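You operate a simulated robot arm through the tools that you are given. There is no shell and no other tool. Be economical: measure what you need, move in short steps, check, and stop when the job is done.

Carry out the task below with a simulated robot arm. There is one attempt and no reset: what you move stays moved.

JOB
Move the spoilt red bow to the purple tray and set a gold stud in the cream bow.
Fine: one push on the red knob; end with the slide out, the new bow in it, the dial set.

The check looks at the end state, three seconds after you hand in, the way a careful person would. Anything else that was tipped, shoved, dropped, spilled or broken makes it a failure.

ROBOT AND FRAMES
A 7-joint arm with a two-finger parallel gripper, fixed in place. Base frame: the origin is at the foot of the arm, x ahead of it, y to its left, z up; the work surface is at about z = 840. Lengths are in mm, angles in degrees, forces in N, time in s.
With the tool pointing down near the work surface it reaches from about 240 to 680 mm from the base axis. Its first joint turns from -66.0 to 66.0 degrees. Payload 2.4 kg.
Tool frame: the origin (TCP) lies between the finger pads and is the grasp point; the fingertips stand 30 mm ahead of it; z points along the fingers, y is the line along which they close. The gripper opens to 94 mm. The fingers are 28 mm wide and 10 mm thick; the gripper's body (50 by 96 mm) begins 55 mm behind the TCP.
Orientation is that of the tool frame in the base frame, as a unit quaternion [x, y, z, w]. With the fingers straight down and closing along the base's y, the tool's x points along the base's -x, its y along +y and its z along -z.

CONTROLS
- The arm moves only by the tool nudge_tool. Its argument "steps" is a list of rows, each a list of 3 entries, a list of its own where there are three numbers: the shift along the tool's x, y, z in mm, then the turn, a rotation vector about the tool's x, y, z in degrees, then the gripper command, from -1 (shut) to 1 (fully open), values between in proportion. In form: [[[dx, dy, dz], [ax, ay, az], grip], ...]. A call has 1 to 8 rows; each row is the pose to reach, as a shift and turn from the pose commanded when the call began, along the tool's axes at that moment. A row lasts 0.2 s, in which the tool goes at most 50 mm and 8.6 degrees; a call with a longer step from one row to the next is refused whole, and so is a gripper value outside its range. A pose out of reach is approached as far as the arm can. The call stops where the force on the tool passes 40 N (or 10 N more than at its start, if that is more) or the arm is blocked; 0.2 s more then pass. The fingers move at their own pace (about 153 mm/s each) and stop on an object; they squeeze with about 43 N. The grip force told is the motor's: it shows also when the fingers shut on nothing. Time passes only in rows, and 0.2 s behind the last, so rows that repeat a pose let the fingers close. The reply holds the time, the measured pose of the TCP, the force on the tool along the base axes, the opening and the grip force, in the units named above and with some noise.
- Cameras (640 x 400 px; columns grow to the right, rows downward): "scene" is fixed at [47.5, 479.4, 1462]; the picture's right is [-0.67, -0.75, 0.00], its down [-0.31, 0.28, -0.91] and it looks along [0.68, -0.61, -0.42] (base axes); focal length 338 px, centre (320, 200). "wrist" rides on the gripper at [-37, 0, -58] in the tool frame; the picture's right is [0.00, -1.00, 0.00], its down [0.97, 0.00, -0.24] and it looks along [0.24, 0.00, 0.97] (tool axes); focal length 218 px, centre (320, 200). There is no depth. A picture from a camera that has moved, and an enlarged one, comes with that camera's place and axes in the base frame and with its lens.
- snapshot(camera): a new picture of that camera. No time passes.
- inspect(camera, box): a new picture of the part [left, top, right, bottom] of that camera's present view, enlarged. No time passes.
- sign_off(): hands the job in; it is judged then, once.

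Work in short steps. Places have to be worked out from the pictures, the camera data and where the tool is seen: move nearer, look again, correct. Check each grasp and each placing, and mend what went wrong. You have 120 turns and 68 pictures in all, those below and enlarged ones among them. Open the gripper and draw the arm clear of the work before you hand the job in, unless the task says otherwise; then end with one line.

The tools are called after "Call:" by a JSON object that holds its "name" and its "arguments". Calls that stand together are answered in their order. nudge_tool: Moves the arm, as the interface text tells. Its arguments: {"type":"object","properties":{"steps":{"type":"array"}},"required":["steps"]} The other tools are called the same way: snapshot (camera) takes a picture; inspect (camera, box) takes an enlarged picture of a part of a camera's view; sign_off () hands the job in.

At the start:

```text
time_s: 0.0
eef_pos: [336.0, -6.9, 1278.3]
orientation: [0.0, 1.0, 0.0, 0.0]
wrist_force: [0.4, -0.2, 0.1]
width: 94.1
gripper_force: 0.1
```

scene: 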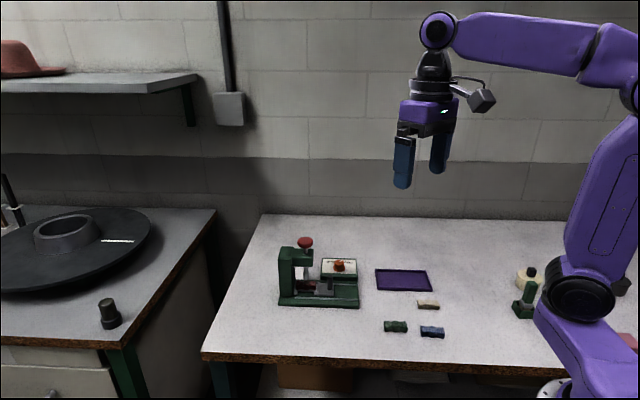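
wrist: 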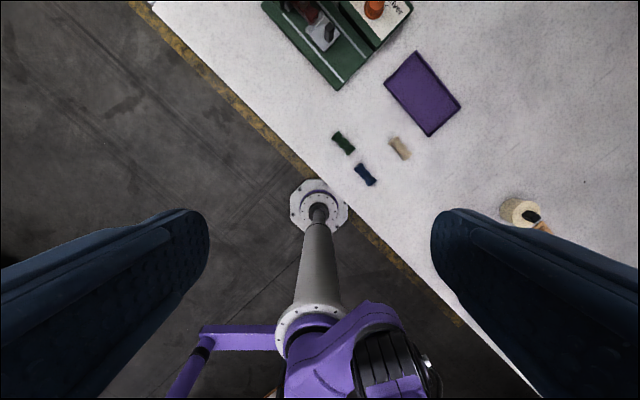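

I'll look closer at the press device and the loose parts first.

Call:
{"name": "inspect", "arguments": {"camera": "scene", "box": [260, 220, 460, 345]}}

Call:
{"name": "inspect", "arguments": {"camera": "wrist", "box": [240, 0, 480, 150]}}

Call:
{"name": "inspect", "arguments": {"camera": "scene", "box": [480, 240, 640, 340]}}

```text
3.20 times, centred on (360, 282) of scene
camera zoom: at [47.5, 479.4, 1462.0], right [-0.67, -0.75, 0.0], down [-0.31, 0.28, -0.91], along [0.68, -0.61, -0.42], focal length 1080 px, centre (192, -64)
```

zoom: 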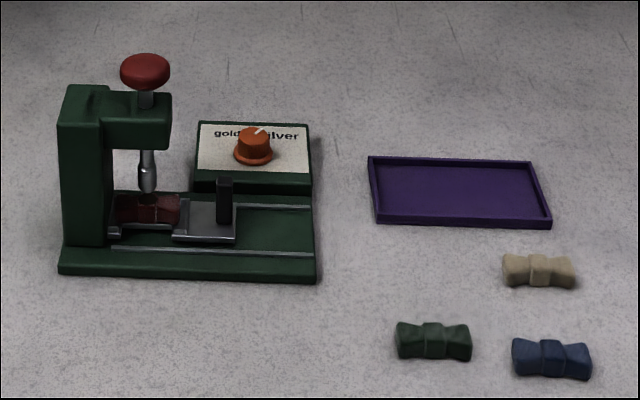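

```text
2.67 times, centred on (360, 75) of wrist
camera zoom: at [372.4, -7.5, 1335.6], right [0.0, -1.0, 0.0], down [-0.97, 0.0, 0.24], along [-0.24, 0.0, -0.97], focal length 582 px, centre (213, 533)
```

zoom: 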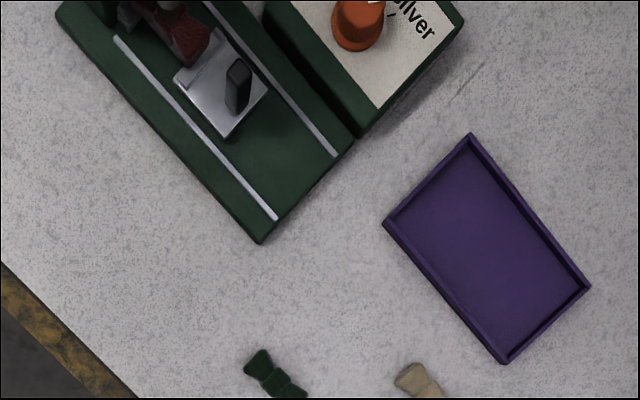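

```text
4.00 times, centred on (560, 290) of scene
camera zoom: at [47.5, 479.4, 1462.0], right [-0.67, -0.75, 0.0], down [-0.31, 0.28, -0.91], along [0.68, -0.61, -0.42], focal length 1350 px, centre (-640, -160)
```

zoom: 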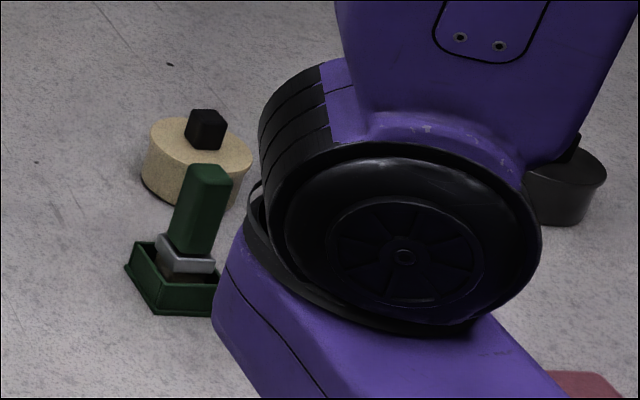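

The slide (carriage with black handle) holds the red bow under the press, and the dial sits beside it. I'll move up over the device for a better view.

Call:
{"name": "nudge_tool", "arguments": {"steps": [[[-45, 0, 15], [0, 0, 0], 1], [[-90, 0, 30], [0, 0, 0], 1], [[-135, 0, 50], [0, 0, 0], 1], [[-160, 0, 80], [0, 0, 0], 1], [[-160, -20, 100], [0, 0, 0], 1]]}}

Call:
{"name": "snapshot", "arguments": {"camera": "wrist"}}

```text
time_s: 1.2
eef_pos: [496.4, -28.2, 1178.5]
orientation: [0.001, 1.0, -0.001, -0.001]
wrist_force: [0.8, 0.4, -0.3]
width: 93.8
gripper_force: 0.1
```

```text
62 pictures are left
camera wrist: at [532.5, -27.2, 1236.5], right [0.0, -1.0, 0.0], down [-0.97, 0.0, 0.24], along [-0.24, 0.0, -0.97], focal length 218 px, centre (320, 200)
```

wrist: 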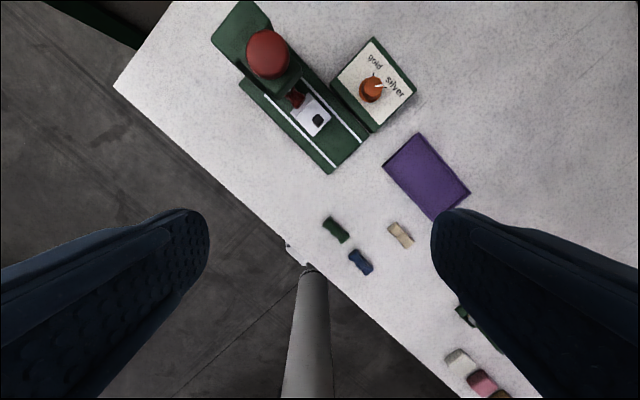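

Call:
{"name": "inspect", "arguments": {"camera": "wrist", "box": [210, 0, 434, 140]}}

Call:
{"name": "inspect", "arguments": {"camera": "wrist", "box": [310, 130, 480, 280]}}

```text
2.86 times, centred on (322, 70) of wrist
camera zoom: at [532.5, -27.2, 1236.5], right [0.0, -1.0, 0.0], down [-0.97, 0.0, 0.24], along [-0.24, 0.0, -0.97], focal length 624 px, centre (314, 571)
```

zoom: 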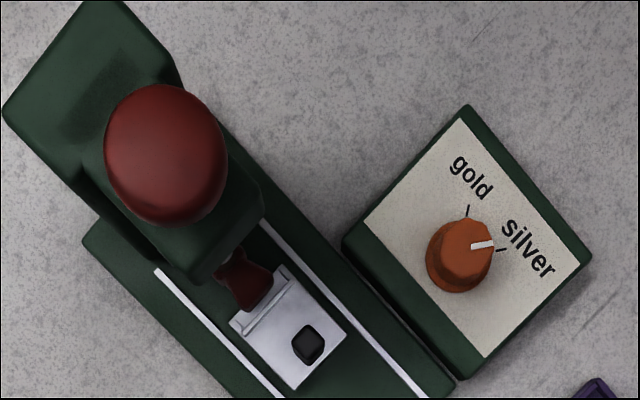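

```text
2.67 times, centred on (395, 205) of wrist
camera zoom: at [532.5, -27.2, 1236.5], right [0.0, -1.0, 0.0], down [-0.97, 0.0, 0.24], along [-0.24, 0.0, -0.97], focal length 582 px, centre (120, 187)
```

zoom: 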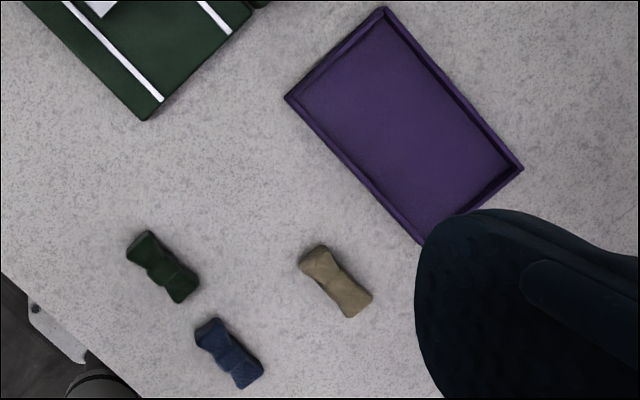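

Rails run at 45° (out = -x,-y); handle top is near (570,-24,905), red knob near (615,21,1010), and the dial points to silver. I rotate the tool by 135° so that the camera is on the side away from the press.

Call:
{"name": "nudge_tool", "arguments": {"steps": [[[0, 0, 0], [0, 0, 8.44], 1], [[0, 0, 0], [0, 0, 16.88], 1], [[0, 0, 0], [0, 0, 25.31], 1], [[0, 0, 0], [0, 0, 33.75], 1], [[0, 0, 0], [0, 0, 42.19], 1], [[0, 0, 0], [0, 0, 50.63], 1], [[0, 0, 0], [0, 0, 59.06], 1], [[0, 0, 0], [0, 0, 67.5], 1]]}}

Call:
{"name": "nudge_tool", "arguments": {"steps": [[[0, 0, 0], [0, 0, 8.44], 1], [[0, 0, 0], [0, 0, 16.88], 1], [[0, 0, 0], [0, 0, 25.31], 1], [[0, 0, 0], [0, 0, 33.75], 1], [[0, 0, 0], [0, 0, 42.19], 1], [[0, 0, 0], [0, 0, 50.63], 1], [[0, 0, 0], [0, 0, 59.06], 1], [[0, 0, 0], [0, 0, 67.5], 1]]}}

```text
time_s: 3.0
eef_pos: [495.6, -28.0, 1177.5]
orientation: [0.557, 0.83, 0.0, 0.0]
wrist_force: [-0.6, 0.5, 0.7]
width: 93.7
gripper_force: 0.0
```

```text
time_s: 4.8
eef_pos: [495.4, -27.8, 1175.9]
orientation: [0.925, 0.381, 0.001, 0.0]
wrist_force: [-0.4, 0.1, 0.2]
width: 94.1
gripper_force: 0.1
```

Orientation reached (tool x heading 45°). Now go above the handle with clearance and look.

Call:
{"name": "nudge_tool", "arguments": {"steps": [[[20, 20, 30], [0, 0, 0], 1], [[40, 40, 60], [0, 0, 0], 1], [[50, 50, 90], [0, 0, 0], 1], [[56, 50, 115], [0, 0, 0], 1], [[56, 50, 115], [0, 0, 0], 1]]}}

Call:
{"name": "snapshot", "arguments": {"camera": "wrist"}}

Call:
{"name": "inspect", "arguments": {"camera": "scene", "box": [260, 160, 420, 320]}}

```text
time_s: 6.0
eef_pos: [570.5, -23.0, 1062.6]
orientation: [0.924, 0.383, 0.0, 0.0]
wrist_force: [-0.2, -0.2, 0.9]
width: 94.2
gripper_force: 0.0
```

```text
59 pictures are left
camera wrist: at [543.7, -49.2, 1119.9], right [-0.71, 0.71, 0.0], down [0.69, 0.69, 0.24], along [0.17, 0.17, -0.97], focal length 218 px, centre (320, 200)
```

wrist: 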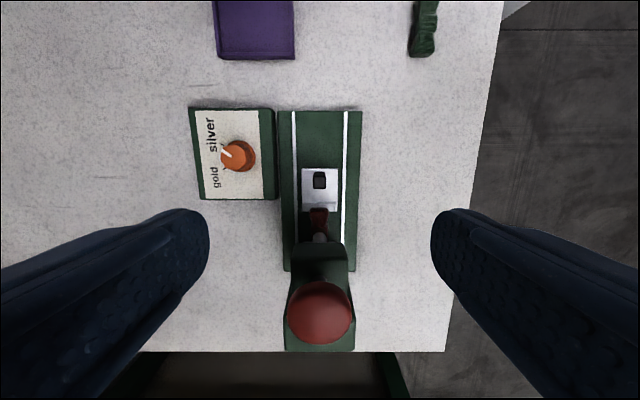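

```text
2.50 times, centred on (340, 240) of scene
camera zoom: at [47.5, 479.4, 1462.0], right [-0.67, -0.75, 0.0], down [-0.31, 0.28, -0.91], along [0.68, -0.61, -0.42], focal length 844 px, centre (270, 100)
```

zoom: 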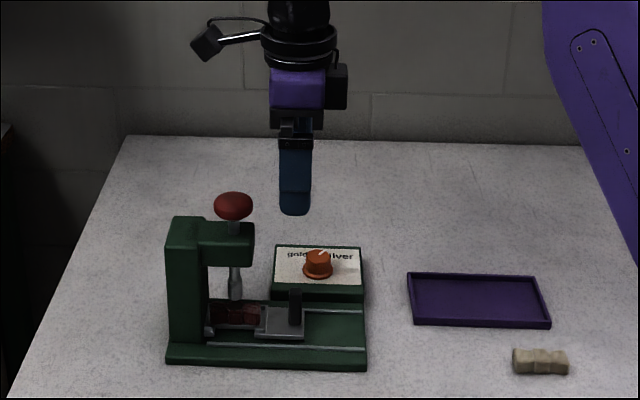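

Handle is about 4 mm behind the TCP and centred laterally. The dial box is ~45 mm to the side, so I half-close to 47 mm before descending around the handle.

Call:
{"name": "nudge_tool", "arguments": {"steps": [[[-4, 0.5, 0], [0, 0, 0], 0], [[-4, 0.5, 30], [0, 0, 0], 0], [[-4, 0.5, 70], [0, 0, 0], 0], [[-4, 0.5, 105], [0, 0, 0], 0], [[-4, 0.5, 130], [0, 0, 0], 0], [[-4, 0.5, 130], [0, 0, 0], 0]]}}

Call:
{"name": "snapshot", "arguments": {"camera": "wrist"}}

```text
time_s: 7.4
eef_pos: [567.5, -25.2, 932.2]
orientation: [0.924, 0.383, 0.0, 0.0]
wrist_force: [-0.4, -0.1, 0.1]
width: 47.1
gripper_force: 0.1
```

```text
57 pictures are left
camera wrist: at [542.4, -51.6, 989.6], right [-0.71, 0.71, 0.0], down [0.69, 0.69, 0.24], along [0.17, 0.17, -0.97], focal length 218 px, centre (320, 200)
```

wrist: 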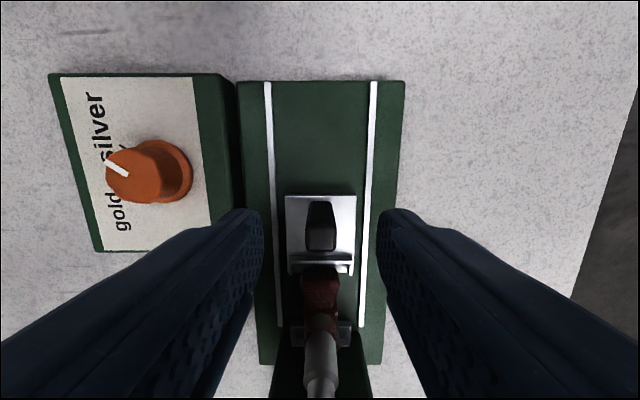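

Handle is centred between the fingers. Descend and close.

Call:
{"name": "nudge_tool", "arguments": {"steps": [[[0, 0, 20], [0, 0, 0], 0], [[0, 0, 33], [0, 0, 0], 0], [[0, 0, 33], [0, 0, 0], -1], [[0, 0, 33], [0, 0, 0], -1], [[0, 0, 33], [0, 0, 0], -1]]}}

```text
time_s: 8.4
eef_pos: [570.3, -24.1, 902.4]
orientation: [0.925, 0.38, 0.003, -0.003]
wrist_force: [-6.5, 0.2, 5.3]
width: 13.6
gripper_force: 44.9
stopped in row 4: the force on the tool passed its limit (the readings are from after the stop); the commanded pose is now the measured one
```

Handle gripped (13.6 mm). Pull the slide out along tool -x, gradually.

Call:
{"name": "nudge_tool", "arguments": {"steps": [[[-8, 0, 0], [0, 0, 0], -1], [[-16, 0, 0], [0, 0, 0], -1], [[-24, 0, 0], [0, 0, 0], -1], [[-32, 0, 0], [0, 0, 0], -1], [[-40, 0, 0], [0, 0, 0], -1]]}}

Call:
{"name": "inspect", "arguments": {"camera": "scene", "box": [260, 220, 420, 320]}}

```text
time_s: 8.8
eef_pos: [569.9, -22.9, 903.6]
orientation: [0.925, 0.38, 0.01, -0.001]
wrist_force: [15.3, 0.2, -9.2]
width: 13.8
gripper_force: 45.1
stopped in row 2: the force on the tool passed its limit (the readings are from after the stop); the commanded pose is now the measured one
```

```text
4.00 times, centred on (340, 270) of scene
camera zoom: at [48.2, 479.4, 1462.0], right [-0.67, -0.75, 0.0], down [-0.31, 0.28, -0.91], along [0.68, -0.61, -0.42], focal length 1350 px, centre (240, -80)
```

zoom: 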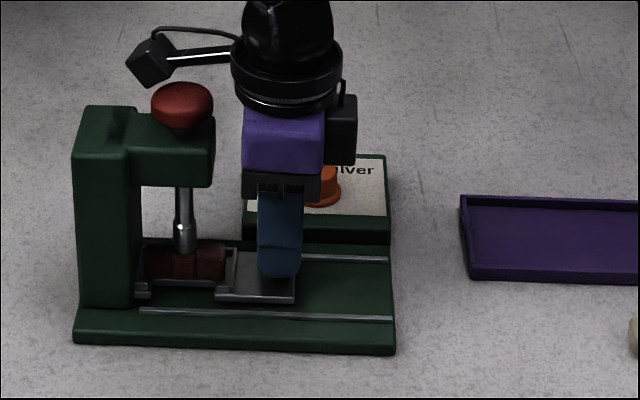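

The slide resisted; maybe stiction or too abrupt. Try with much smaller steps.

Call:
{"name": "nudge_tool", "arguments": {"steps": [[[-2, 0, 0], [0, 0, 0], -1], [[-4, 0, 0], [0, 0, 0], -1], [[-6, 0, 0], [0, 0, 0], -1], [[-8, 0, 0], [0, 0, 0], -1], [[-10, 0, 0], [0, 0, 0], -1]]}}

```text
time_s: 9.4
eef_pos: [570.1, -23.7, 903.4]
orientation: [0.925, 0.381, 0.014, 0.001]
wrist_force: [14.5, -0.5, -8.7]
width: 14.0
gripper_force: 45.2
stopped in row 2: the force on the tool passed its limit (the readings are from after the stop); the commanded pose is now the measured one
```

Still stuck. Look at the grasp through the wrist camera.

Call:
{"name": "snapshot", "arguments": {"camera": "wrist"}}

Call:
{"name": "inspect", "arguments": {"camera": "scene", "box": [285, 270, 345, 308]}}

```text
55 pictures are left
camera wrist: at [542.1, -49.9, 959.9], right [-0.7, 0.71, -0.01], down [0.68, 0.68, 0.26], along [0.2, 0.18, -0.96], focal length 218 px, centre (320, 200)
```

wrist: 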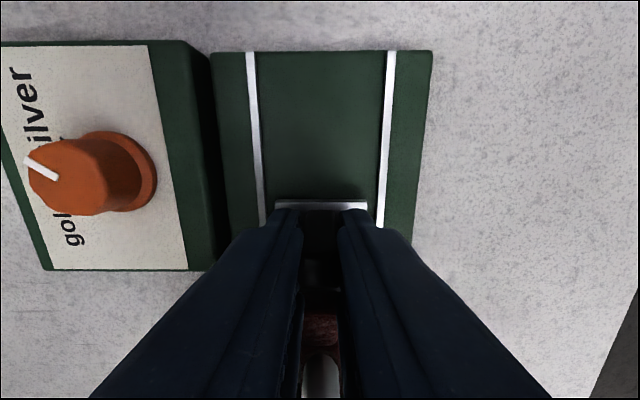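

```text
10.53 times, centred on (315, 289) of scene
camera zoom: at [48.1, 479.4, 1462.0], right [-0.67, -0.75, 0.0], down [-0.31, 0.28, -0.91], along [0.68, -0.61, -0.42], focal length 3552 px, centre (373, -737)
```

zoom: 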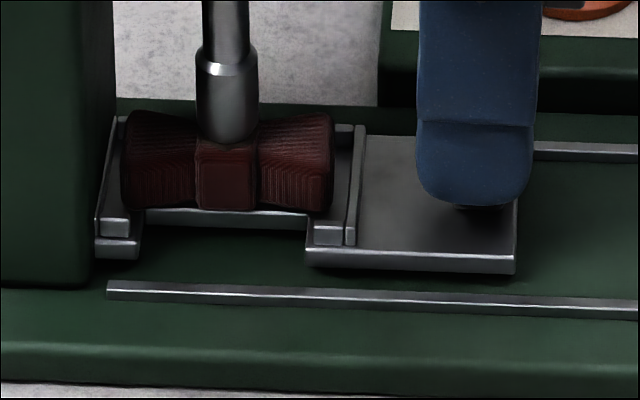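

The fingers sit well around the handle, but the plunger tip is close to the bow. I'll release to shed the stress built up by the grip, and re-check the alignment.

Call:
{"name": "nudge_tool", "arguments": {"steps": [[[0, 0, 0], [0, 0, 0], -0.5], [[0, 0, 0], [0, 0, 0], -0.5], [[0, 0, 0], [0, 0, 0], -0.5]]}}

Call:
{"name": "snapshot", "arguments": {"camera": "wrist"}}

Call:
{"name": "inspect", "arguments": {"camera": "scene", "box": [275, 225, 355, 305]}}

```text
time_s: 10.2
eef_pos: [569.6, -24.3, 904.0]
orientation: [0.925, 0.381, 0.014, 0.001]
wrist_force: [10.1, 2.0, 5.3]
width: 23.4
gripper_force: 0.1
```

```text
53 pictures are left
camera wrist: at [541.8, -49.7, 960.7], right [-0.7, 0.71, -0.01], down [0.68, 0.68, 0.26], along [0.2, 0.18, -0.96], focal length 218 px, centre (320, 200)
```

wrist: 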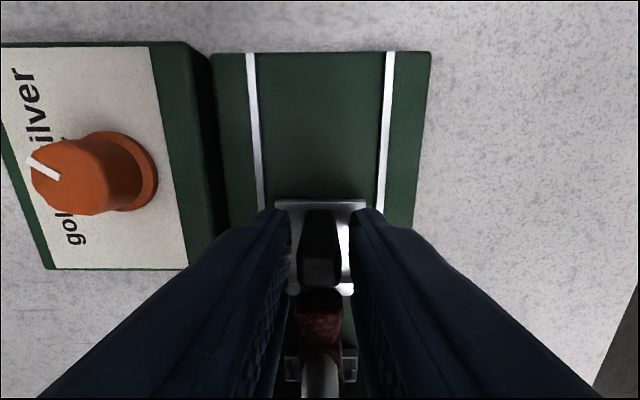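

```text
5.00 times, centred on (315, 265) of scene
camera zoom: at [47.7, 479.5, 1462.0], right [-0.67, -0.75, 0.0], down [-0.31, 0.28, -0.91], along [0.68, -0.61, -0.42], focal length 1687 px, centre (345, -125)
```

zoom: 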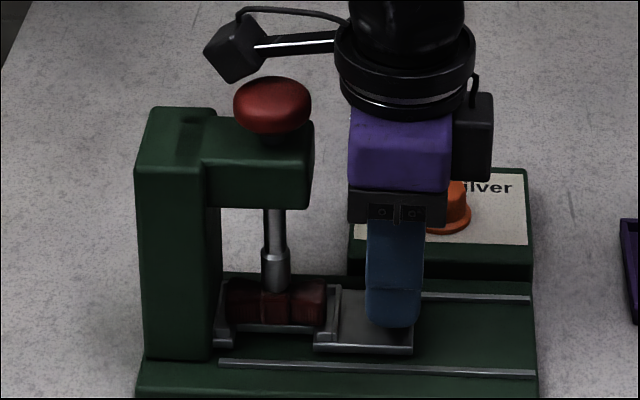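

The pictures show the gripper's side stalk resting on the red knob and holding it down, which clamps the bow (that's why it's stuck). I lift straight up to free it and re-look.

Call:
{"name": "nudge_tool", "arguments": {"steps": [[[0, 0, -10], [0, 0, 0], -0.4], [[0, 0, -25], [0, 0, 0], -0.4], [[0, 0, -45], [0, 0, 0], -0.4], [[0, 0, -70], [0, 0, 0], -0.4], [[0, 0, -100], [0, 0, 0], -0.4]]}}

Call:
{"name": "inspect", "arguments": {"camera": "scene", "box": [265, 215, 365, 315]}}

```text
time_s: 11.4
eef_pos: [566.4, -24.8, 1003.7]
orientation: [0.924, 0.381, 0.012, 0.0]
wrist_force: [0.1, 0.4, 0.0]
width: 28.3
gripper_force: 0.2
```

```text
4.00 times, centred on (315, 265) of scene
camera zoom: at [47.5, 479.4, 1462.0], right [-0.67, -0.75, 0.0], down [-0.31, 0.28, -0.91], along [0.68, -0.61, -0.42], focal length 1350 px, centre (340, -60)
```

zoom: 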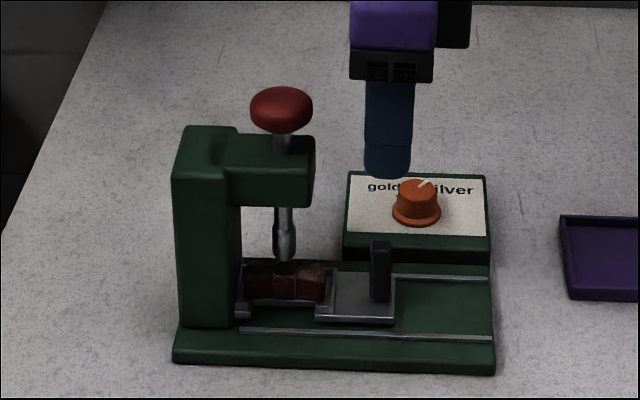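

The knob has sprung back up and nothing else moved. I'll tilt the tool ~28° (top leaning away from the press), so the stalk clears the knob.

Call:
{"name": "nudge_tool", "arguments": {"steps": [[[-5, 0, -5], [0, 7, 0], -0.2], [[-10, 0, -10], [0, 14, 0], -0.2], [[-10, 0, -10], [0, 21, 0], -0.2], [[-10, 0, -10], [0, 28, 0], -0.2], [[-10, 0, -10], [0, 28, 0], -0.2]]}}

Call:
{"name": "snapshot", "arguments": {"camera": "wrist"}}

Call:
{"name": "inspect", "arguments": {"camera": "scene", "box": [260, 175, 400, 315]}}

```text
time_s: 12.6
eef_pos: [559.1, -32.0, 1012.9]
orientation: [0.894, 0.37, 0.236, -0.091]
wrist_force: [0.2, -1.0, -0.8]
width: 37.6
gripper_force: 0.1
```

```text
50 pictures are left
camera wrist: at [515.3, -74.1, 1044.7], right [-0.7, 0.71, -0.01], down [0.51, 0.52, 0.69], along [0.49, 0.48, -0.73], focal length 218 px, centre (320, 200)
```

wrist: 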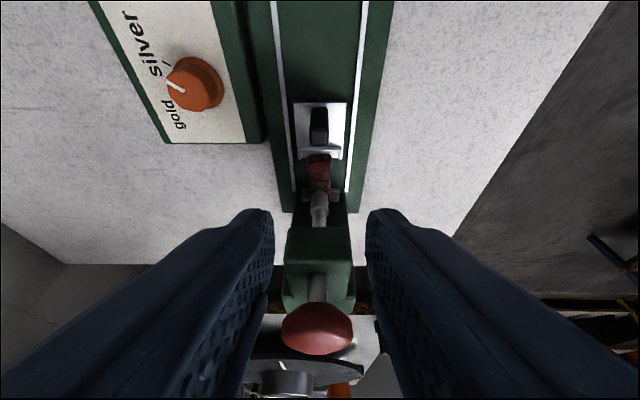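

```text
2.86 times, centred on (330, 245) of scene
camera zoom: at [47.5, 479.4, 1462.0], right [-0.67, -0.75, 0.0], down [-0.31, 0.28, -0.91], along [0.68, -0.61, -0.42], focal length 964 px, centre (291, 71)
```

zoom: 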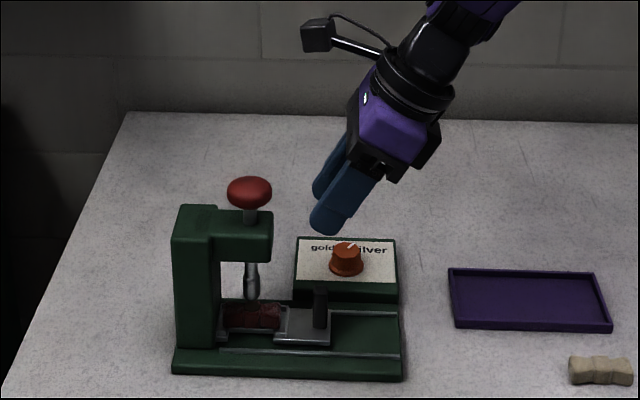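

Tilted 29°, stalk now far above the knob level. Descend to the handle (vertical descent expressed in the tilted frame).

Call:
{"name": "nudge_tool", "arguments": {"steps": [[[-9, 1, 21], [0, 0, 0], -0.2], [[-20, 1, 42], [0, 0, 0], -0.2], [[-30, 1, 64], [0, 0, 0], -0.2], [[-39, 1, 83], [0, 0, 0], -0.2], [[-45, 1, 95], [0, 0, 0], -0.2], [[-46, 1, 97], [0, 0, 0], -0.2]]}}

Call:
{"name": "snapshot", "arguments": {"camera": "wrist"}}

Call:
{"name": "inspect", "arguments": {"camera": "scene", "box": [270, 215, 370, 315]}}

```text
time_s: 14.0
eef_pos: [567.7, -26.9, 906.1]
orientation: [0.894, 0.37, 0.237, -0.091]
wrist_force: [-0.2, 0.5, 0.1]
width: 37.4
gripper_force: 0.1
```

```text
48 pictures are left
camera wrist: at [522.6, -69.2, 938.8], right [-0.7, 0.71, -0.01], down [0.51, 0.52, 0.69], along [0.49, 0.48, -0.73], focal length 218 px, centre (320, 200)
```

wrist: 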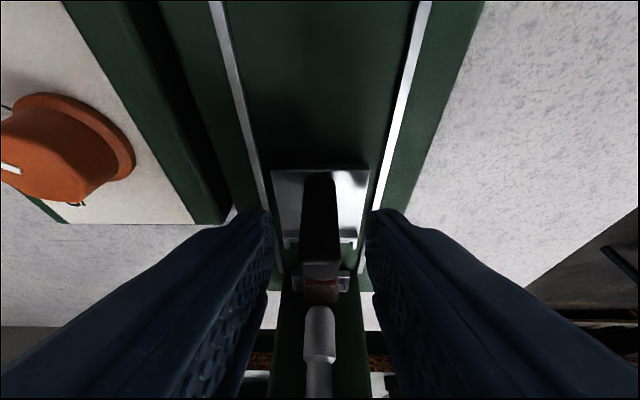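

```text
4.00 times, centred on (320, 265) of scene
camera zoom: at [47.5, 479.4, 1462.0], right [-0.67, -0.75, 0.0], down [-0.31, 0.28, -0.91], along [0.68, -0.61, -0.42], focal length 1350 px, centre (320, -60)
```

zoom: 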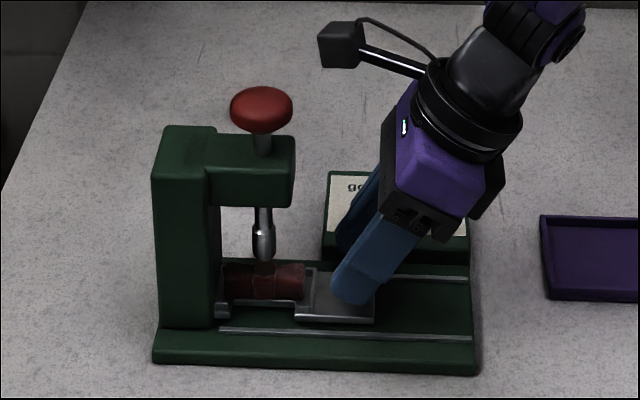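

Clear of everything and the knob is up. Close on the handle and pull slowly.

Call:
{"name": "nudge_tool", "arguments": {"steps": [[[0, 0, 0], [0, 0, 0], -0.5], [[0, 0, 0], [0, 0, 0], -0.7], [[0, 0, 0], [0, 0, 0], -1], [[0, 0, 0], [0, 0, 0], -1]]}}

Call:
{"name": "nudge_tool", "arguments": {"steps": [[[-5.2, 0, -2.9], [0, 0, 0], -1], [[-10.5, 0, -5.9], [0, 0, 0], -1], [[-15.7, 0, -8.8], [0, 0, 0], -1], [[-20.9, 0, -11.7], [0, 0, 0], -1], [[-26.2, 0, -14.7], [0, 0, 0], -1], [[-31.4, 0, -17.6], [0, 0, 0], -1]]}}

```text
time_s: 15.0
eef_pos: [566.6, -27.0, 907.1]
orientation: [0.894, 0.369, 0.236, -0.091]
wrist_force: [2.6, -2.5, 0.4]
width: 14.1
gripper_force: 44.8
```

```text
time_s: 16.4
eef_pos: [539.7, -51.9, 908.3]
orientation: [0.893, 0.371, 0.238, -0.092]
wrist_force: [-5.0, 4.3, 24.9]
width: 14.2
gripper_force: 44.7
```

The slide moves (≈36 mm). The upward force builds up a little, so I ease up by 1.5 mm and continue to the stop.

Call:
{"name": "nudge_tool", "arguments": {"steps": [[[0.7, 0, -1.3], [0, 0, 0], -1], [[-3.7, 0, -3.7], [0, 0, 0], -1], [[-8, 0, -6.2], [0, 0, 0], -1], [[-12.3, 0, -8.6], [0, 0, 0], -1], [[-16.7, 0, -11.1], [0, 0, 0], -1], [[-21, 0, -13.5], [0, 0, 0], -1]]}}

Call:
{"name": "inspect", "arguments": {"camera": "scene", "box": [270, 215, 370, 315]}}

```text
time_s: 17.8
eef_pos: [522.3, -70.9, 906.2]
orientation: [0.894, 0.37, 0.236, -0.092]
wrist_force: [-4.7, 4.9, -3.1]
width: 13.9
gripper_force: 44.7
```

```text
4.00 times, centred on (320, 265) of scene
camera zoom: at [47.4, 479.6, 1462.0], right [-0.67, -0.75, 0.0], down [-0.31, 0.28, -0.91], along [0.68, -0.61, -0.42], focal length 1350 px, centre (320, -60)
```

zoom: 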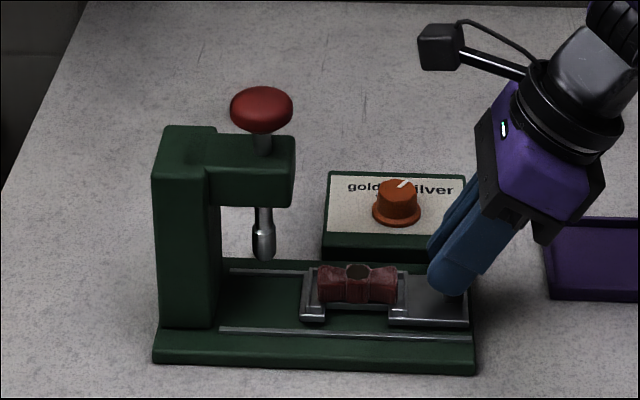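

Slide is nearly out, ~62 mm. Check gently whether it goes further to a stop.

Call:
{"name": "nudge_tool", "arguments": {"steps": [[[-2.6, 0, -1.5], [0, 0, 0], -1], [[-5.2, 0, -2.9], [0, 0, 0], -1], [[-7.9, 0, -4.4], [0, 0, 0], -1], [[-10.5, 0, -5.9], [0, 0, 0], -1]]}}

Call:
{"name": "inspect", "arguments": {"camera": "scene", "box": [320, 265, 390, 310]}}

```text
time_s: 18.8
eef_pos: [513.1, -79.6, 907.0]
orientation: [0.895, 0.369, 0.235, -0.092]
wrist_force: [-3.3, 4.1, -19.6]
width: 13.8
gripper_force: 45.4
```

```text
8.89 times, centred on (355, 288) of scene
camera zoom: at [47.8, 479.5, 1462.0], right [-0.67, -0.75, 0.0], down [-0.31, 0.28, -0.91], along [0.68, -0.61, -0.42], focal length 3000 px, centre (9, -578)
```

zoom: 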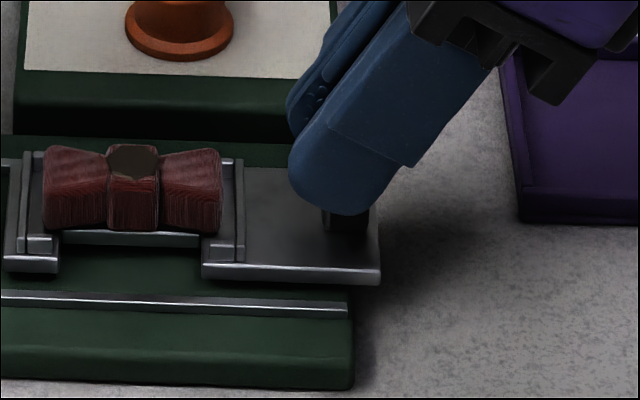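

75 mm out, no stop felt yet. Try a few mm more, relaxing the vertical load slightly.

Call:
{"name": "nudge_tool", "arguments": {"steps": [[[-0.5, 0, 0.9], [0, 0, 0], -1], [[-3.1, 0, -0.6], [0, 0, 0], -1], [[-5.7, 0, -2.0], [0, 0, 0], -1], [[-8.4, 0, -3.5], [0, 0, 0], -1]]}}

```text
time_s: 19.8
eef_pos: [508.0, -85.6, 907.0]
orientation: [0.894, 0.369, 0.236, -0.092]
wrist_force: [-5.8, 7.0, -9.7]
width: 13.9
gripper_force: 45.2
```

Call:
{"name": "nudge_tool", "arguments": {"steps": [[[-2.6, 0, -1.5], [0, 0, 0], -1], [[-5.2, 0, -2.9], [0, 0, 0], -1], [[-7.9, 0, -4.4], [0, 0, 0], -1]]}}

Call:
{"name": "inspect", "arguments": {"camera": "scene", "box": [290, 235, 390, 310]}}

```text
time_s: 20.6
eef_pos: [504.6, -89.0, 908.6]
orientation: [0.892, 0.372, 0.239, -0.092]
wrist_force: [30.2, 21.8, -11.8]
width: 14.2
gripper_force: 44.6
```

```text
5.33 times, centred on (340, 272) of scene
camera zoom: at [48.5, 480.0, 1461.8], right [-0.67, -0.75, 0.0], down [-0.31, 0.28, -0.91], along [0.68, -0.61, -0.42], focal length 1800 px, centre (213, -187)
```

zoom: 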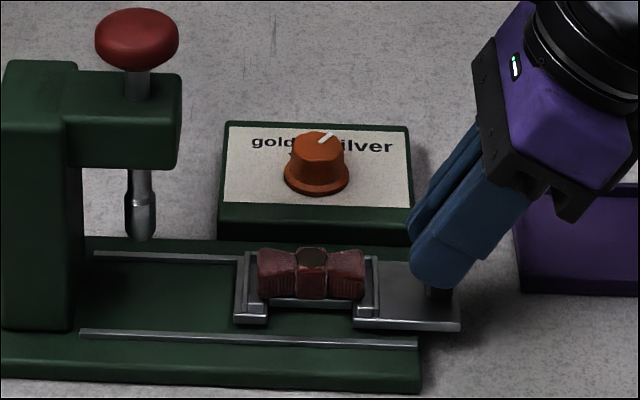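

The stop is reached at ~88 mm. Release the handle and lift clear.

Call:
{"name": "nudge_tool", "arguments": {"steps": [[[2, 0, 1], [0, 0, 0], -0.6], [[2, 0, 1], [0, 0, 0], -0.3], [[2, 0, 1], [0, 0, 0], -0.3], [[12, 0, -20], [0, 0, 0], -0.3], [[30, 0, -55], [0, 0, 0], -0.3], [[50, 0, -95], [0, 0, 0], -0.3], [[65, 0, -120], [0, 0, 0], 0]]}}

Call:
{"name": "nudge_tool", "arguments": {"steps": [[[0, 0, 0], [0, -7.3, 0], 0], [[0, 0, 0], [0, -14.6, 0], 0], [[0, 0, 0], [0, -22, 0], 0], [[0, 0, 0], [0, -29.2, 0], 0]]}}

Call:
{"name": "snapshot", "arguments": {"camera": "wrist"}}

```text
time_s: 22.2
eef_pos: [496.2, -91.6, 1044.6]
orientation: [0.894, 0.37, 0.236, -0.091]
wrist_force: [0.1, 1.0, -0.1]
width: 46.9
gripper_force: 0.1
```

```text
time_s: 23.2
eef_pos: [498.8, -91.9, 1043.5]
orientation: [0.925, 0.38, 0.003, 0.006]
wrist_force: [-0.3, 0.1, -0.6]
width: 47.1
gripper_force: 0.0
```

```text
43 pictures are left
camera wrist: at [471.5, -118.0, 1101.3], right [-0.7, 0.71, -0.01], down [0.69, 0.69, 0.24], along [0.18, 0.16, -0.97], focal length 218 px, centre (320, 200)
```

wrist: 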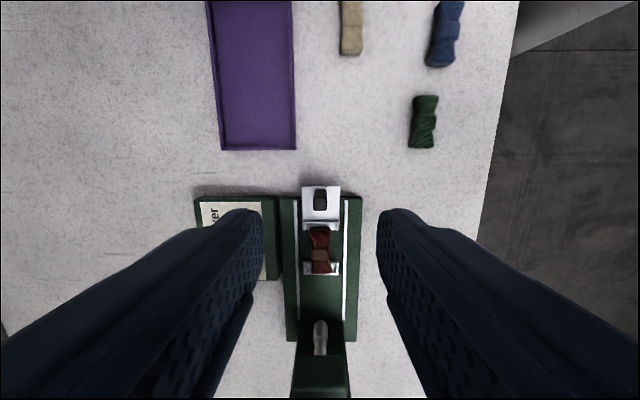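

Next the dial. It's at about (611,-103), top z≈896. I rotate back to heading 180° (stalk away from the press) while moving above the dial at height.

Call:
{"name": "nudge_tool", "arguments": {"steps": [[[9, 11, 0], [0, 0, -8.44], 0.2], [[18, 22, 0], [0, 0, -16.88], 0.2], [[27, 33, 0], [0, 0, -25.31], 0.2], [[36, 44, 0], [0, 0, -33.75], 0.2], [[45, 55, 0], [0, 0, -42.19], 0.2], [[54, 66, 0], [0, 0, -50.63], 0.2], [[63, 77, 0], [0, 0, -59.06], 0.2], [[72, 87.5, 0], [0, 0, -67.5], 0.2]]}}

Call:
{"name": "nudge_tool", "arguments": {"steps": [[[0, 0, 0], [0, 0, -8.44], 0.2], [[0, 0, 0], [0, 0, -16.88], 0.2], [[0, 0, 0], [0, 0, -25.31], 0.2], [[0, 0, 0], [0, 0, -33.75], 0.2], [[0, 0, 0], [0, 0, -40], 0.2], [[0, 0, 0], [0, 0, -40], 0.2]]}}

Call:
{"name": "snapshot", "arguments": {"camera": "wrist"}}

```text
time_s: 25.0
eef_pos: [611.3, -102.9, 1045.4]
orientation: [0.556, 0.831, -0.001, 0.005]
wrist_force: [0.1, -0.1, -0.1]
width: 56.4
gripper_force: 0.0
```

```text
time_s: 26.4
eef_pos: [611.6, -104.4, 1044.6]
orientation: [0.239, 0.971, -0.001, 0.006]
wrist_force: [-0.8, -0.2, -0.2]
width: 56.4
gripper_force: 0.0
```

```text
42 pictures are left
camera wrist: at [643.7, -120.6, 1102.5], right [-0.46, -0.89, 0.0], down [-0.86, 0.45, 0.23], along [-0.2, 0.11, -0.97], focal length 218 px, centre (320, 200)
```

wrist: 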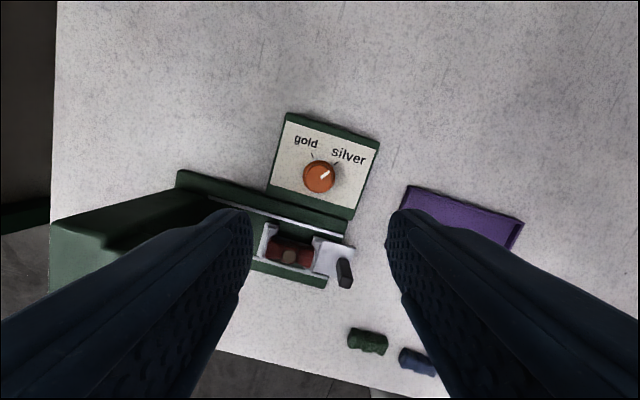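

Call:
{"name": "inspect", "arguments": {"camera": "wrist", "box": [260, 105, 390, 225]}}

```text
3.33 times, centred on (325, 165) of wrist
camera zoom: at [643.7, -120.6, 1102.5], right [-0.46, -0.89, 0.0], down [-0.86, 0.45, 0.23], along [-0.2, 0.11, -0.97], focal length 728 px, centre (303, 317)
```

zoom: 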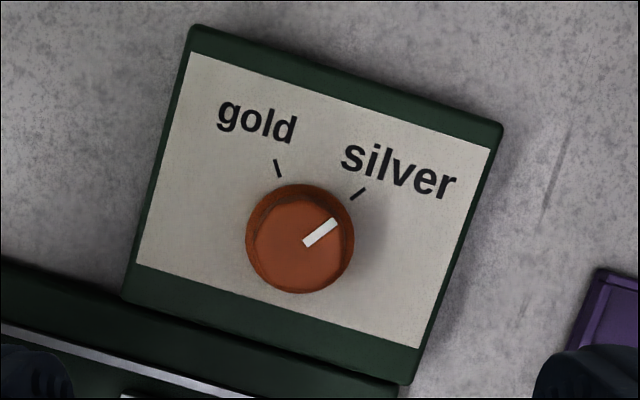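

Dial centre is ~8 mm behind TCP in tool x. Tick-to-tick rotation is 70° CCW seen from above. Descend near the knob and re-check.

Call:
{"name": "nudge_tool", "arguments": {"steps": [[[-4, 0.5, 30], [0, 0, 0], 0.2], [[-8, 0.8, 60], [0, 0, 0], 0.2], [[-8, 0.8, 90], [0, 0, 0], 0.2], [[-8, 0.8, 115], [0, 0, 0], 0.2], [[-8, 0.8, 115], [0, 0, 0], 0.2]]}}

Call:
{"name": "snapshot", "arguments": {"camera": "wrist"}}

Call:
{"name": "inspect", "arguments": {"camera": "scene", "box": [270, 195, 390, 315]}}

```text
time_s: 27.6
eef_pos: [619.8, -107.5, 930.1]
orientation: [0.239, 0.971, -0.002, 0.006]
wrist_force: [0.5, 0.6, -0.5]
width: 56.5
gripper_force: 0.0
```

```text
40 pictures are left
camera wrist: at [651.8, -125.6, 988.1], right [-0.47, -0.89, 0.0], down [-0.86, 0.45, 0.23], along [-0.2, 0.11, -0.97], focal length 218 px, centre (320, 200)
```

wrist: 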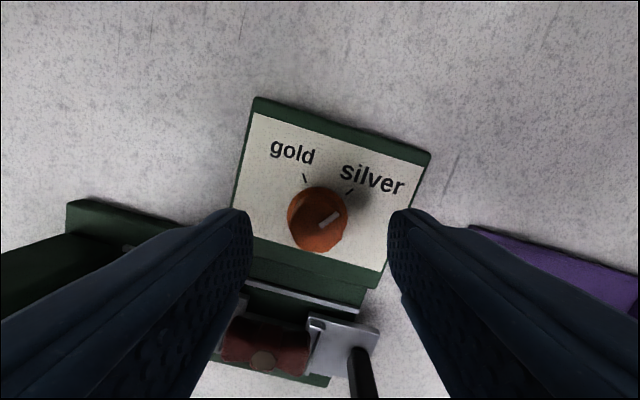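

```text
3.33 times, centred on (330, 255) of scene
camera zoom: at [47.5, 479.4, 1462.0], right [-0.67, -0.75, 0.0], down [-0.31, 0.28, -0.91], along [0.68, -0.61, -0.42], focal length 1125 px, centre (287, 17)
```

zoom: 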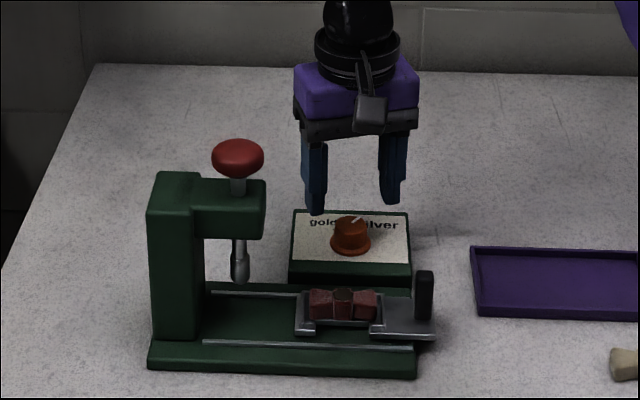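

Centred on the dial. Descend 25 mm and close on the knob.

Call:
{"name": "nudge_tool", "arguments": {"steps": [[[0, 0.8, 10], [0, 0, 0], 0.2], [[0, 0.8, 20], [0, 0, 0], 0.2], [[0, 0.8, 25], [0, 0, 0], 0], [[0, 0.8, 25], [0, 0, 0], -0.2], [[0, 0.8, 25], [0, 0, 0], -0.4], [[0, 0.8, 25], [0, 0, 0], -1], [[0, 0.8, 25], [0, 0, 0], -1]]}}

```text
time_s: 29.2
eef_pos: [621.2, -107.3, 905.0]
orientation: [0.239, 0.971, -0.002, 0.006]
wrist_force: [-0.3, -1.8, -2.1]
width: 28.4
gripper_force: 45.2
```

Gripped at 28.4 mm with low side force. Turn CCW 70° (negative about tool z).

Call:
{"name": "nudge_tool", "arguments": {"steps": [[[0, 0, 0], [0, 0, -7.5], -1], [[0, 0, 0], [0, 0, -15], -1], [[0, 0, 0], [0, 0, -22.5], -1], [[0, 0, 0], [0, 0, -30], -1], [[0, 0, 0], [0, 0, -37.5], -1], [[0, 0, 0], [0, 0, -45], -1], [[0, 0, 0], [0, 0, -52.5], -1], [[0, 0, 0], [0, 0, -60], -1]]}}

Call:
{"name": "snapshot", "arguments": {"camera": "wrist"}}

```text
time_s: 31.0
eef_pos: [621.3, -103.5, 906.3]
orientation: [-0.281, 0.96, -0.003, 0.005]
wrist_force: [2.0, 19.3, 10.4]
width: 28.4
gripper_force: 45.0
```

```text
38 pictures are left
camera wrist: at [651.4, -83.4, 962.6], right [0.54, -0.84, 0.01], down [-0.82, -0.52, 0.23], along [-0.19, -0.13, -0.97], focal length 218 px, centre (320, 200)
```

wrist: 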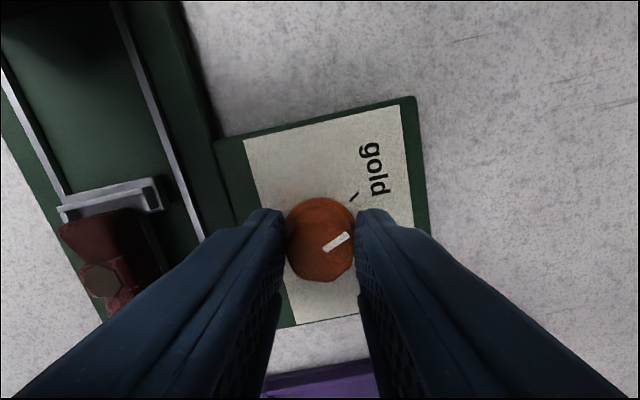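

60° done; pointer needs about 10° more to the gold tick.

Call:
{"name": "nudge_tool", "arguments": {"steps": [[[0, 0, 0], [0, 0, -4], -1], [[0, 0, 0], [0, 0, -8], -1], [[0, 0, 0], [0, 0, -10.5], -1], [[0, 0, 0], [0, 0, -10.5], -1]]}}

Call:
{"name": "inspect", "arguments": {"camera": "wrist", "box": [230, 110, 430, 300]}}

```text
time_s: 32.0
eef_pos: [621.4, -103.5, 905.2]
orientation: [-0.367, 0.93, -0.003, 0.004]
wrist_force: [-4.6, 21.8, 11.8]
width: 28.1
gripper_force: 45.3
```

```text
2.11 times, centred on (330, 205) of wrist
camera zoom: at [647.0, -77.6, 962.5], right [0.68, -0.73, 0.01], down [-0.71, -0.66, 0.24], along [-0.17, -0.17, -0.97], focal length 460 px, centre (299, 190)
```

zoom: 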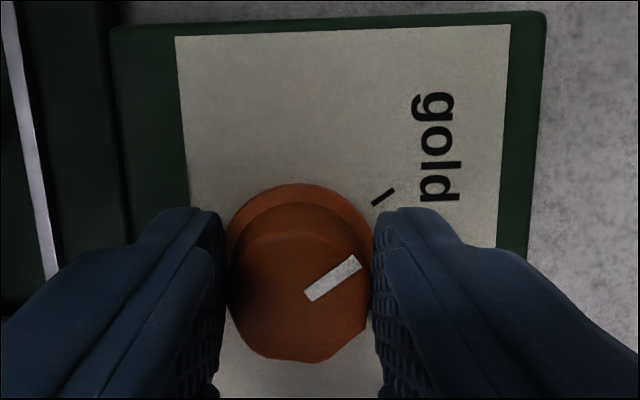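

Pointer is parallel to the gold tick. Release, lift and check.

Call:
{"name": "nudge_tool", "arguments": {"steps": [[[0, 0, 0], [0, 0, 0], -0.2], [[0, 0, 0], [0, 0, 0], 0.1], [[0, 0, 0], [0, 0, 0], 0.1], [[0, 0, -20], [0, 0, 0], 0.1], [[0, 0, -50], [0, 0, 0], 0.1], [[0, 0, -95], [0, 0, 0], 0.1], [[0, 0, -130], [0, 0, 0], 0.1]]}}

Call:
{"name": "inspect", "arguments": {"camera": "wrist", "box": [220, 80, 420, 260]}}

```text
time_s: 33.6
eef_pos: [616.6, -107.0, 1034.8]
orientation: [-0.364, 0.931, -0.004, 0.004]
wrist_force: [0.9, -0.1, -0.4]
width: 51.7
gripper_force: 0.0
```

```text
2.22 times, centred on (320, 170) of wrist
camera zoom: at [642.7, -81.8, 1091.9], right [0.68, -0.73, 0.01], down [-0.71, -0.66, 0.24], along [-0.17, -0.17, -0.97], focal length 485 px, centre (320, 267)
```

zoom: 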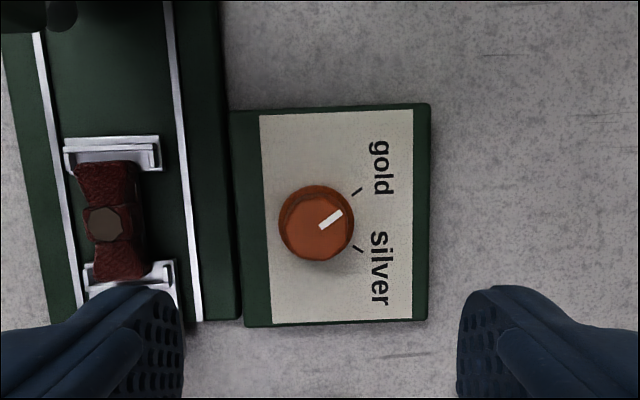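

Dial is exactly at gold. Now go over the red bow in the slide (≈(553,-41)), heading 225°.

Call:
{"name": "nudge_tool", "arguments": {"steps": [[[0, 23, 0], [0, 0, -2], 0.1], [[-1, 46, 0], [0, 0, -2], 0.1], [[-1.7, 70, 0], [0, 0, -2], 0.1], [[-1.7, 91.7, 0], [0, 0, -2], 0.1], [[-1.7, 91.7, 30], [0, 0, -2], 0.1], [[-1.7, 91.7, 30], [0, 0, -2], 0.1]]}}

Call:
{"name": "snapshot", "arguments": {"camera": "wrist"}}

```text
time_s: 35.0
eef_pos: [558.0, -39.1, 1001.6]
orientation: [-0.381, 0.925, -0.005, 0.004]
wrist_force: [0.6, 0.1, -0.3]
width: 51.7
gripper_force: 0.0
```

```text
35 pictures are left
camera wrist: at [583.3, -12.2, 1060.0], right [0.7, -0.71, 0.01], down [-0.69, -0.68, 0.24], along [-0.16, -0.18, -0.97], focal length 218 px, centre (320, 200)
```

wrist: 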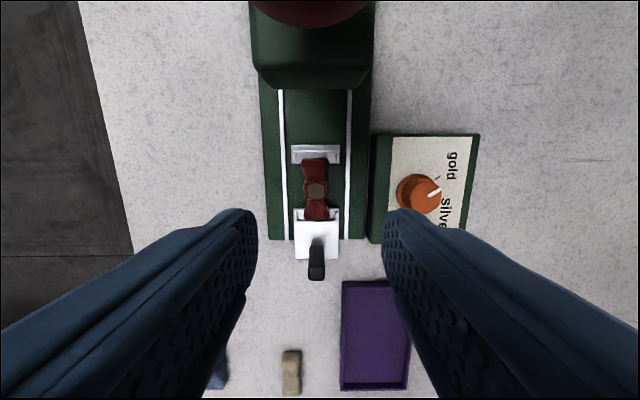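

Bow is 3 mm back and 3 mm to +y of TCP; the press arm front is ~52 mm from the bow, so I tilt 10° away from the press to keep the camera housing clear.

Call:
{"name": "nudge_tool", "arguments": {"steps": [[[0.5, 1.6, 0], [0, -5, 0], 0.1], [[1, 3.2, 0], [0, -10, 0], 0.1], [[1, 3.2, 30], [0, -10, 0], 0.1], [[1, 3.2, 45], [0, -10, 0], 0.1], [[1, 3.2, 45], [0, -10, 0], 0.1]]}}

Call:
{"name": "snapshot", "arguments": {"camera": "wrist"}}

Call:
{"name": "inspect", "arguments": {"camera": "scene", "box": [270, 195, 390, 315]}}

```text
time_s: 36.2
eef_pos: [556.6, -37.1, 957.6]
orientation: [-0.38, 0.921, 0.028, 0.084]
wrist_force: [-0.9, 0.8, 0.5]
width: 51.7
gripper_force: 0.0
```

```text
34 pictures are left
camera wrist: at [573.9, -17.6, 1021.1], right [0.7, -0.71, 0.01], down [-0.71, -0.7, 0.06], along [-0.04, -0.05, -1.0], focal length 218 px, centre (320, 200)
```

wrist: 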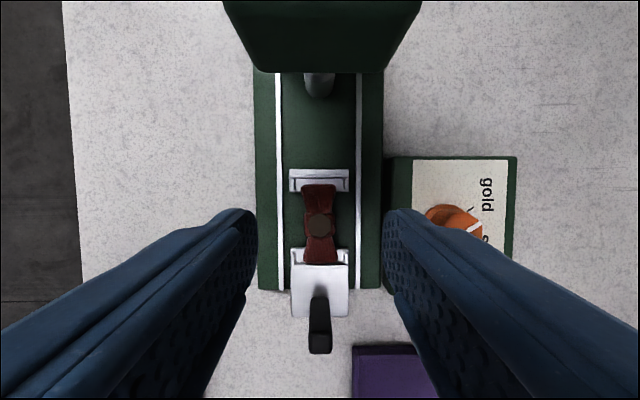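

```text
3.33 times, centred on (330, 255) of scene
camera zoom: at [47.5, 479.4, 1462.0], right [-0.67, -0.75, 0.0], down [-0.31, 0.28, -0.91], along [0.68, -0.61, -0.42], focal length 1125 px, centre (287, 17)
```

zoom: 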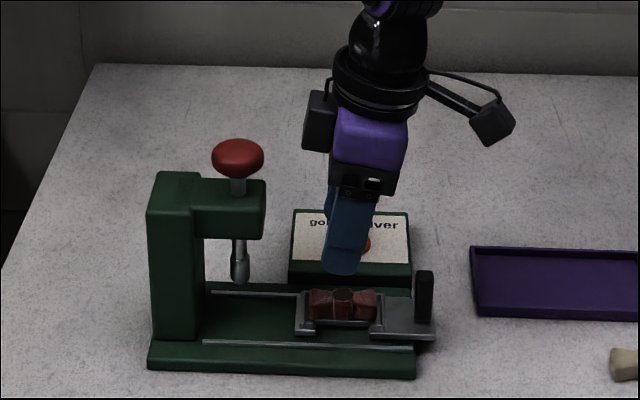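

Aligned within ~1 mm and clear of the press. Descend 54 mm vertically and close on the bow.

Call:
{"name": "nudge_tool", "arguments": {"steps": [[[4.2, 0.5, 20], [0, 0, 0], 0.1], [[7.5, 0.5, 38], [0, 0, 0], 0.1], [[9.6, 0.5, 50], [0, 0, 0], 0.1], [[10.4, 0.5, 54], [0, 0, 0], 0.1], [[10.4, 0.5, 54], [0, 0, 0], 0.1]]}}

Call:
{"name": "inspect", "arguments": {"camera": "scene", "box": [310, 240, 390, 310]}}

Call:
{"name": "snapshot", "arguments": {"camera": "wrist"}}

```text
time_s: 37.4
eef_pos: [556.2, -38.0, 902.8]
orientation: [-0.379, 0.921, 0.029, 0.085]
wrist_force: [0.7, 0.2, 1.1]
width: 51.6
gripper_force: 0.1
```

```text
5.71 times, centred on (350, 275) of scene
camera zoom: at [47.5, 479.4, 1462.0], right [-0.67, -0.75, 0.0], down [-0.31, 0.28, -0.91], along [0.68, -0.61, -0.42], focal length 1928 px, centre (149, -229)
```

zoom: 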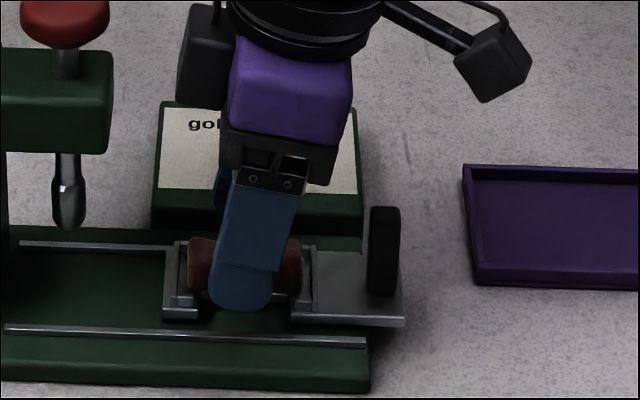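

```text
31 pictures are left
camera wrist: at [574.3, -19.1, 966.2], right [0.7, -0.71, 0.01], down [-0.71, -0.7, 0.06], along [-0.04, -0.05, -1.0], focal length 218 px, centre (320, 200)
```

wrist: 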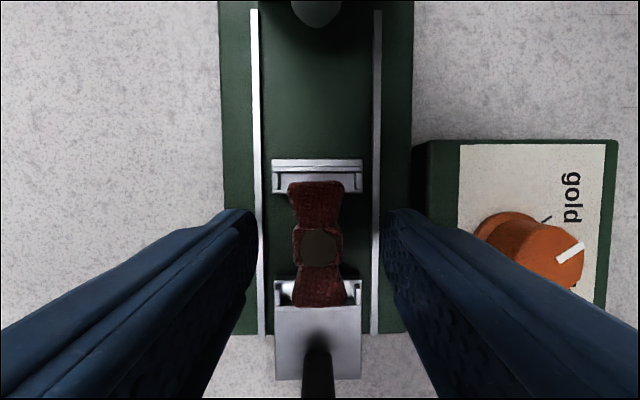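

Fingers bracket the bow between the end holders. Close and lift.

Call:
{"name": "nudge_tool", "arguments": {"steps": [[[0, 0, 0], [0, 0, 0], -0.2], [[0, 0, 0], [0, 0, 0], -0.5], [[0, 0, 0], [0, 0, 0], -1], [[0, 0, 0], [0, 0, 0], -1], [[0, 0, 0], [0, 0, 0], -1]]}}

Call:
{"name": "nudge_tool", "arguments": {"steps": [[[-0.9, 0, -5], [0, 0, 0], -1], [[-2.6, 0, -15], [0, 0, 0], -1], [[-6, 0, -35], [0, 0, 0], -1], [[-12, 0, -70], [0, 0, 0], -1], [[-15, 0, -90], [0, 0, 0], -1]]}}

Call:
{"name": "inspect", "arguments": {"camera": "scene", "box": [270, 195, 390, 315]}}

```text
time_s: 38.6
eef_pos: [555.8, -38.5, 902.9]
orientation: [-0.38, 0.921, 0.029, 0.084]
wrist_force: [0.6, -0.1, -0.7]
width: 25.2
gripper_force: 42.8
```

```text
time_s: 39.8
eef_pos: [555.2, -36.9, 995.0]
orientation: [-0.38, 0.921, 0.028, 0.085]
wrist_force: [-0.5, 0.9, -0.7]
width: 25.3
gripper_force: 43.3
```

```text
3.33 times, centred on (330, 255) of scene
camera zoom: at [47.5, 479.4, 1462.0], right [-0.67, -0.75, 0.0], down [-0.31, 0.28, -0.91], along [0.68, -0.61, -0.42], focal length 1125 px, centre (287, 17)
```

zoom: 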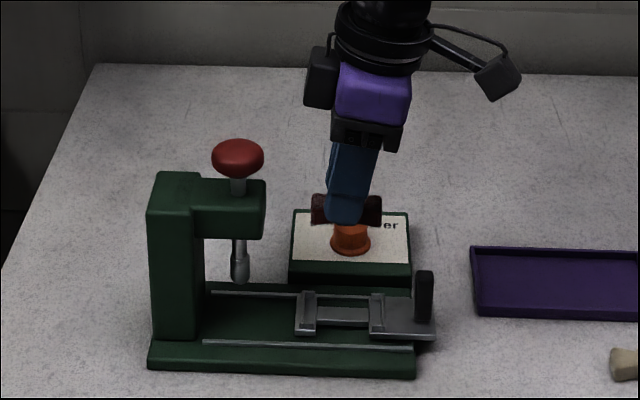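

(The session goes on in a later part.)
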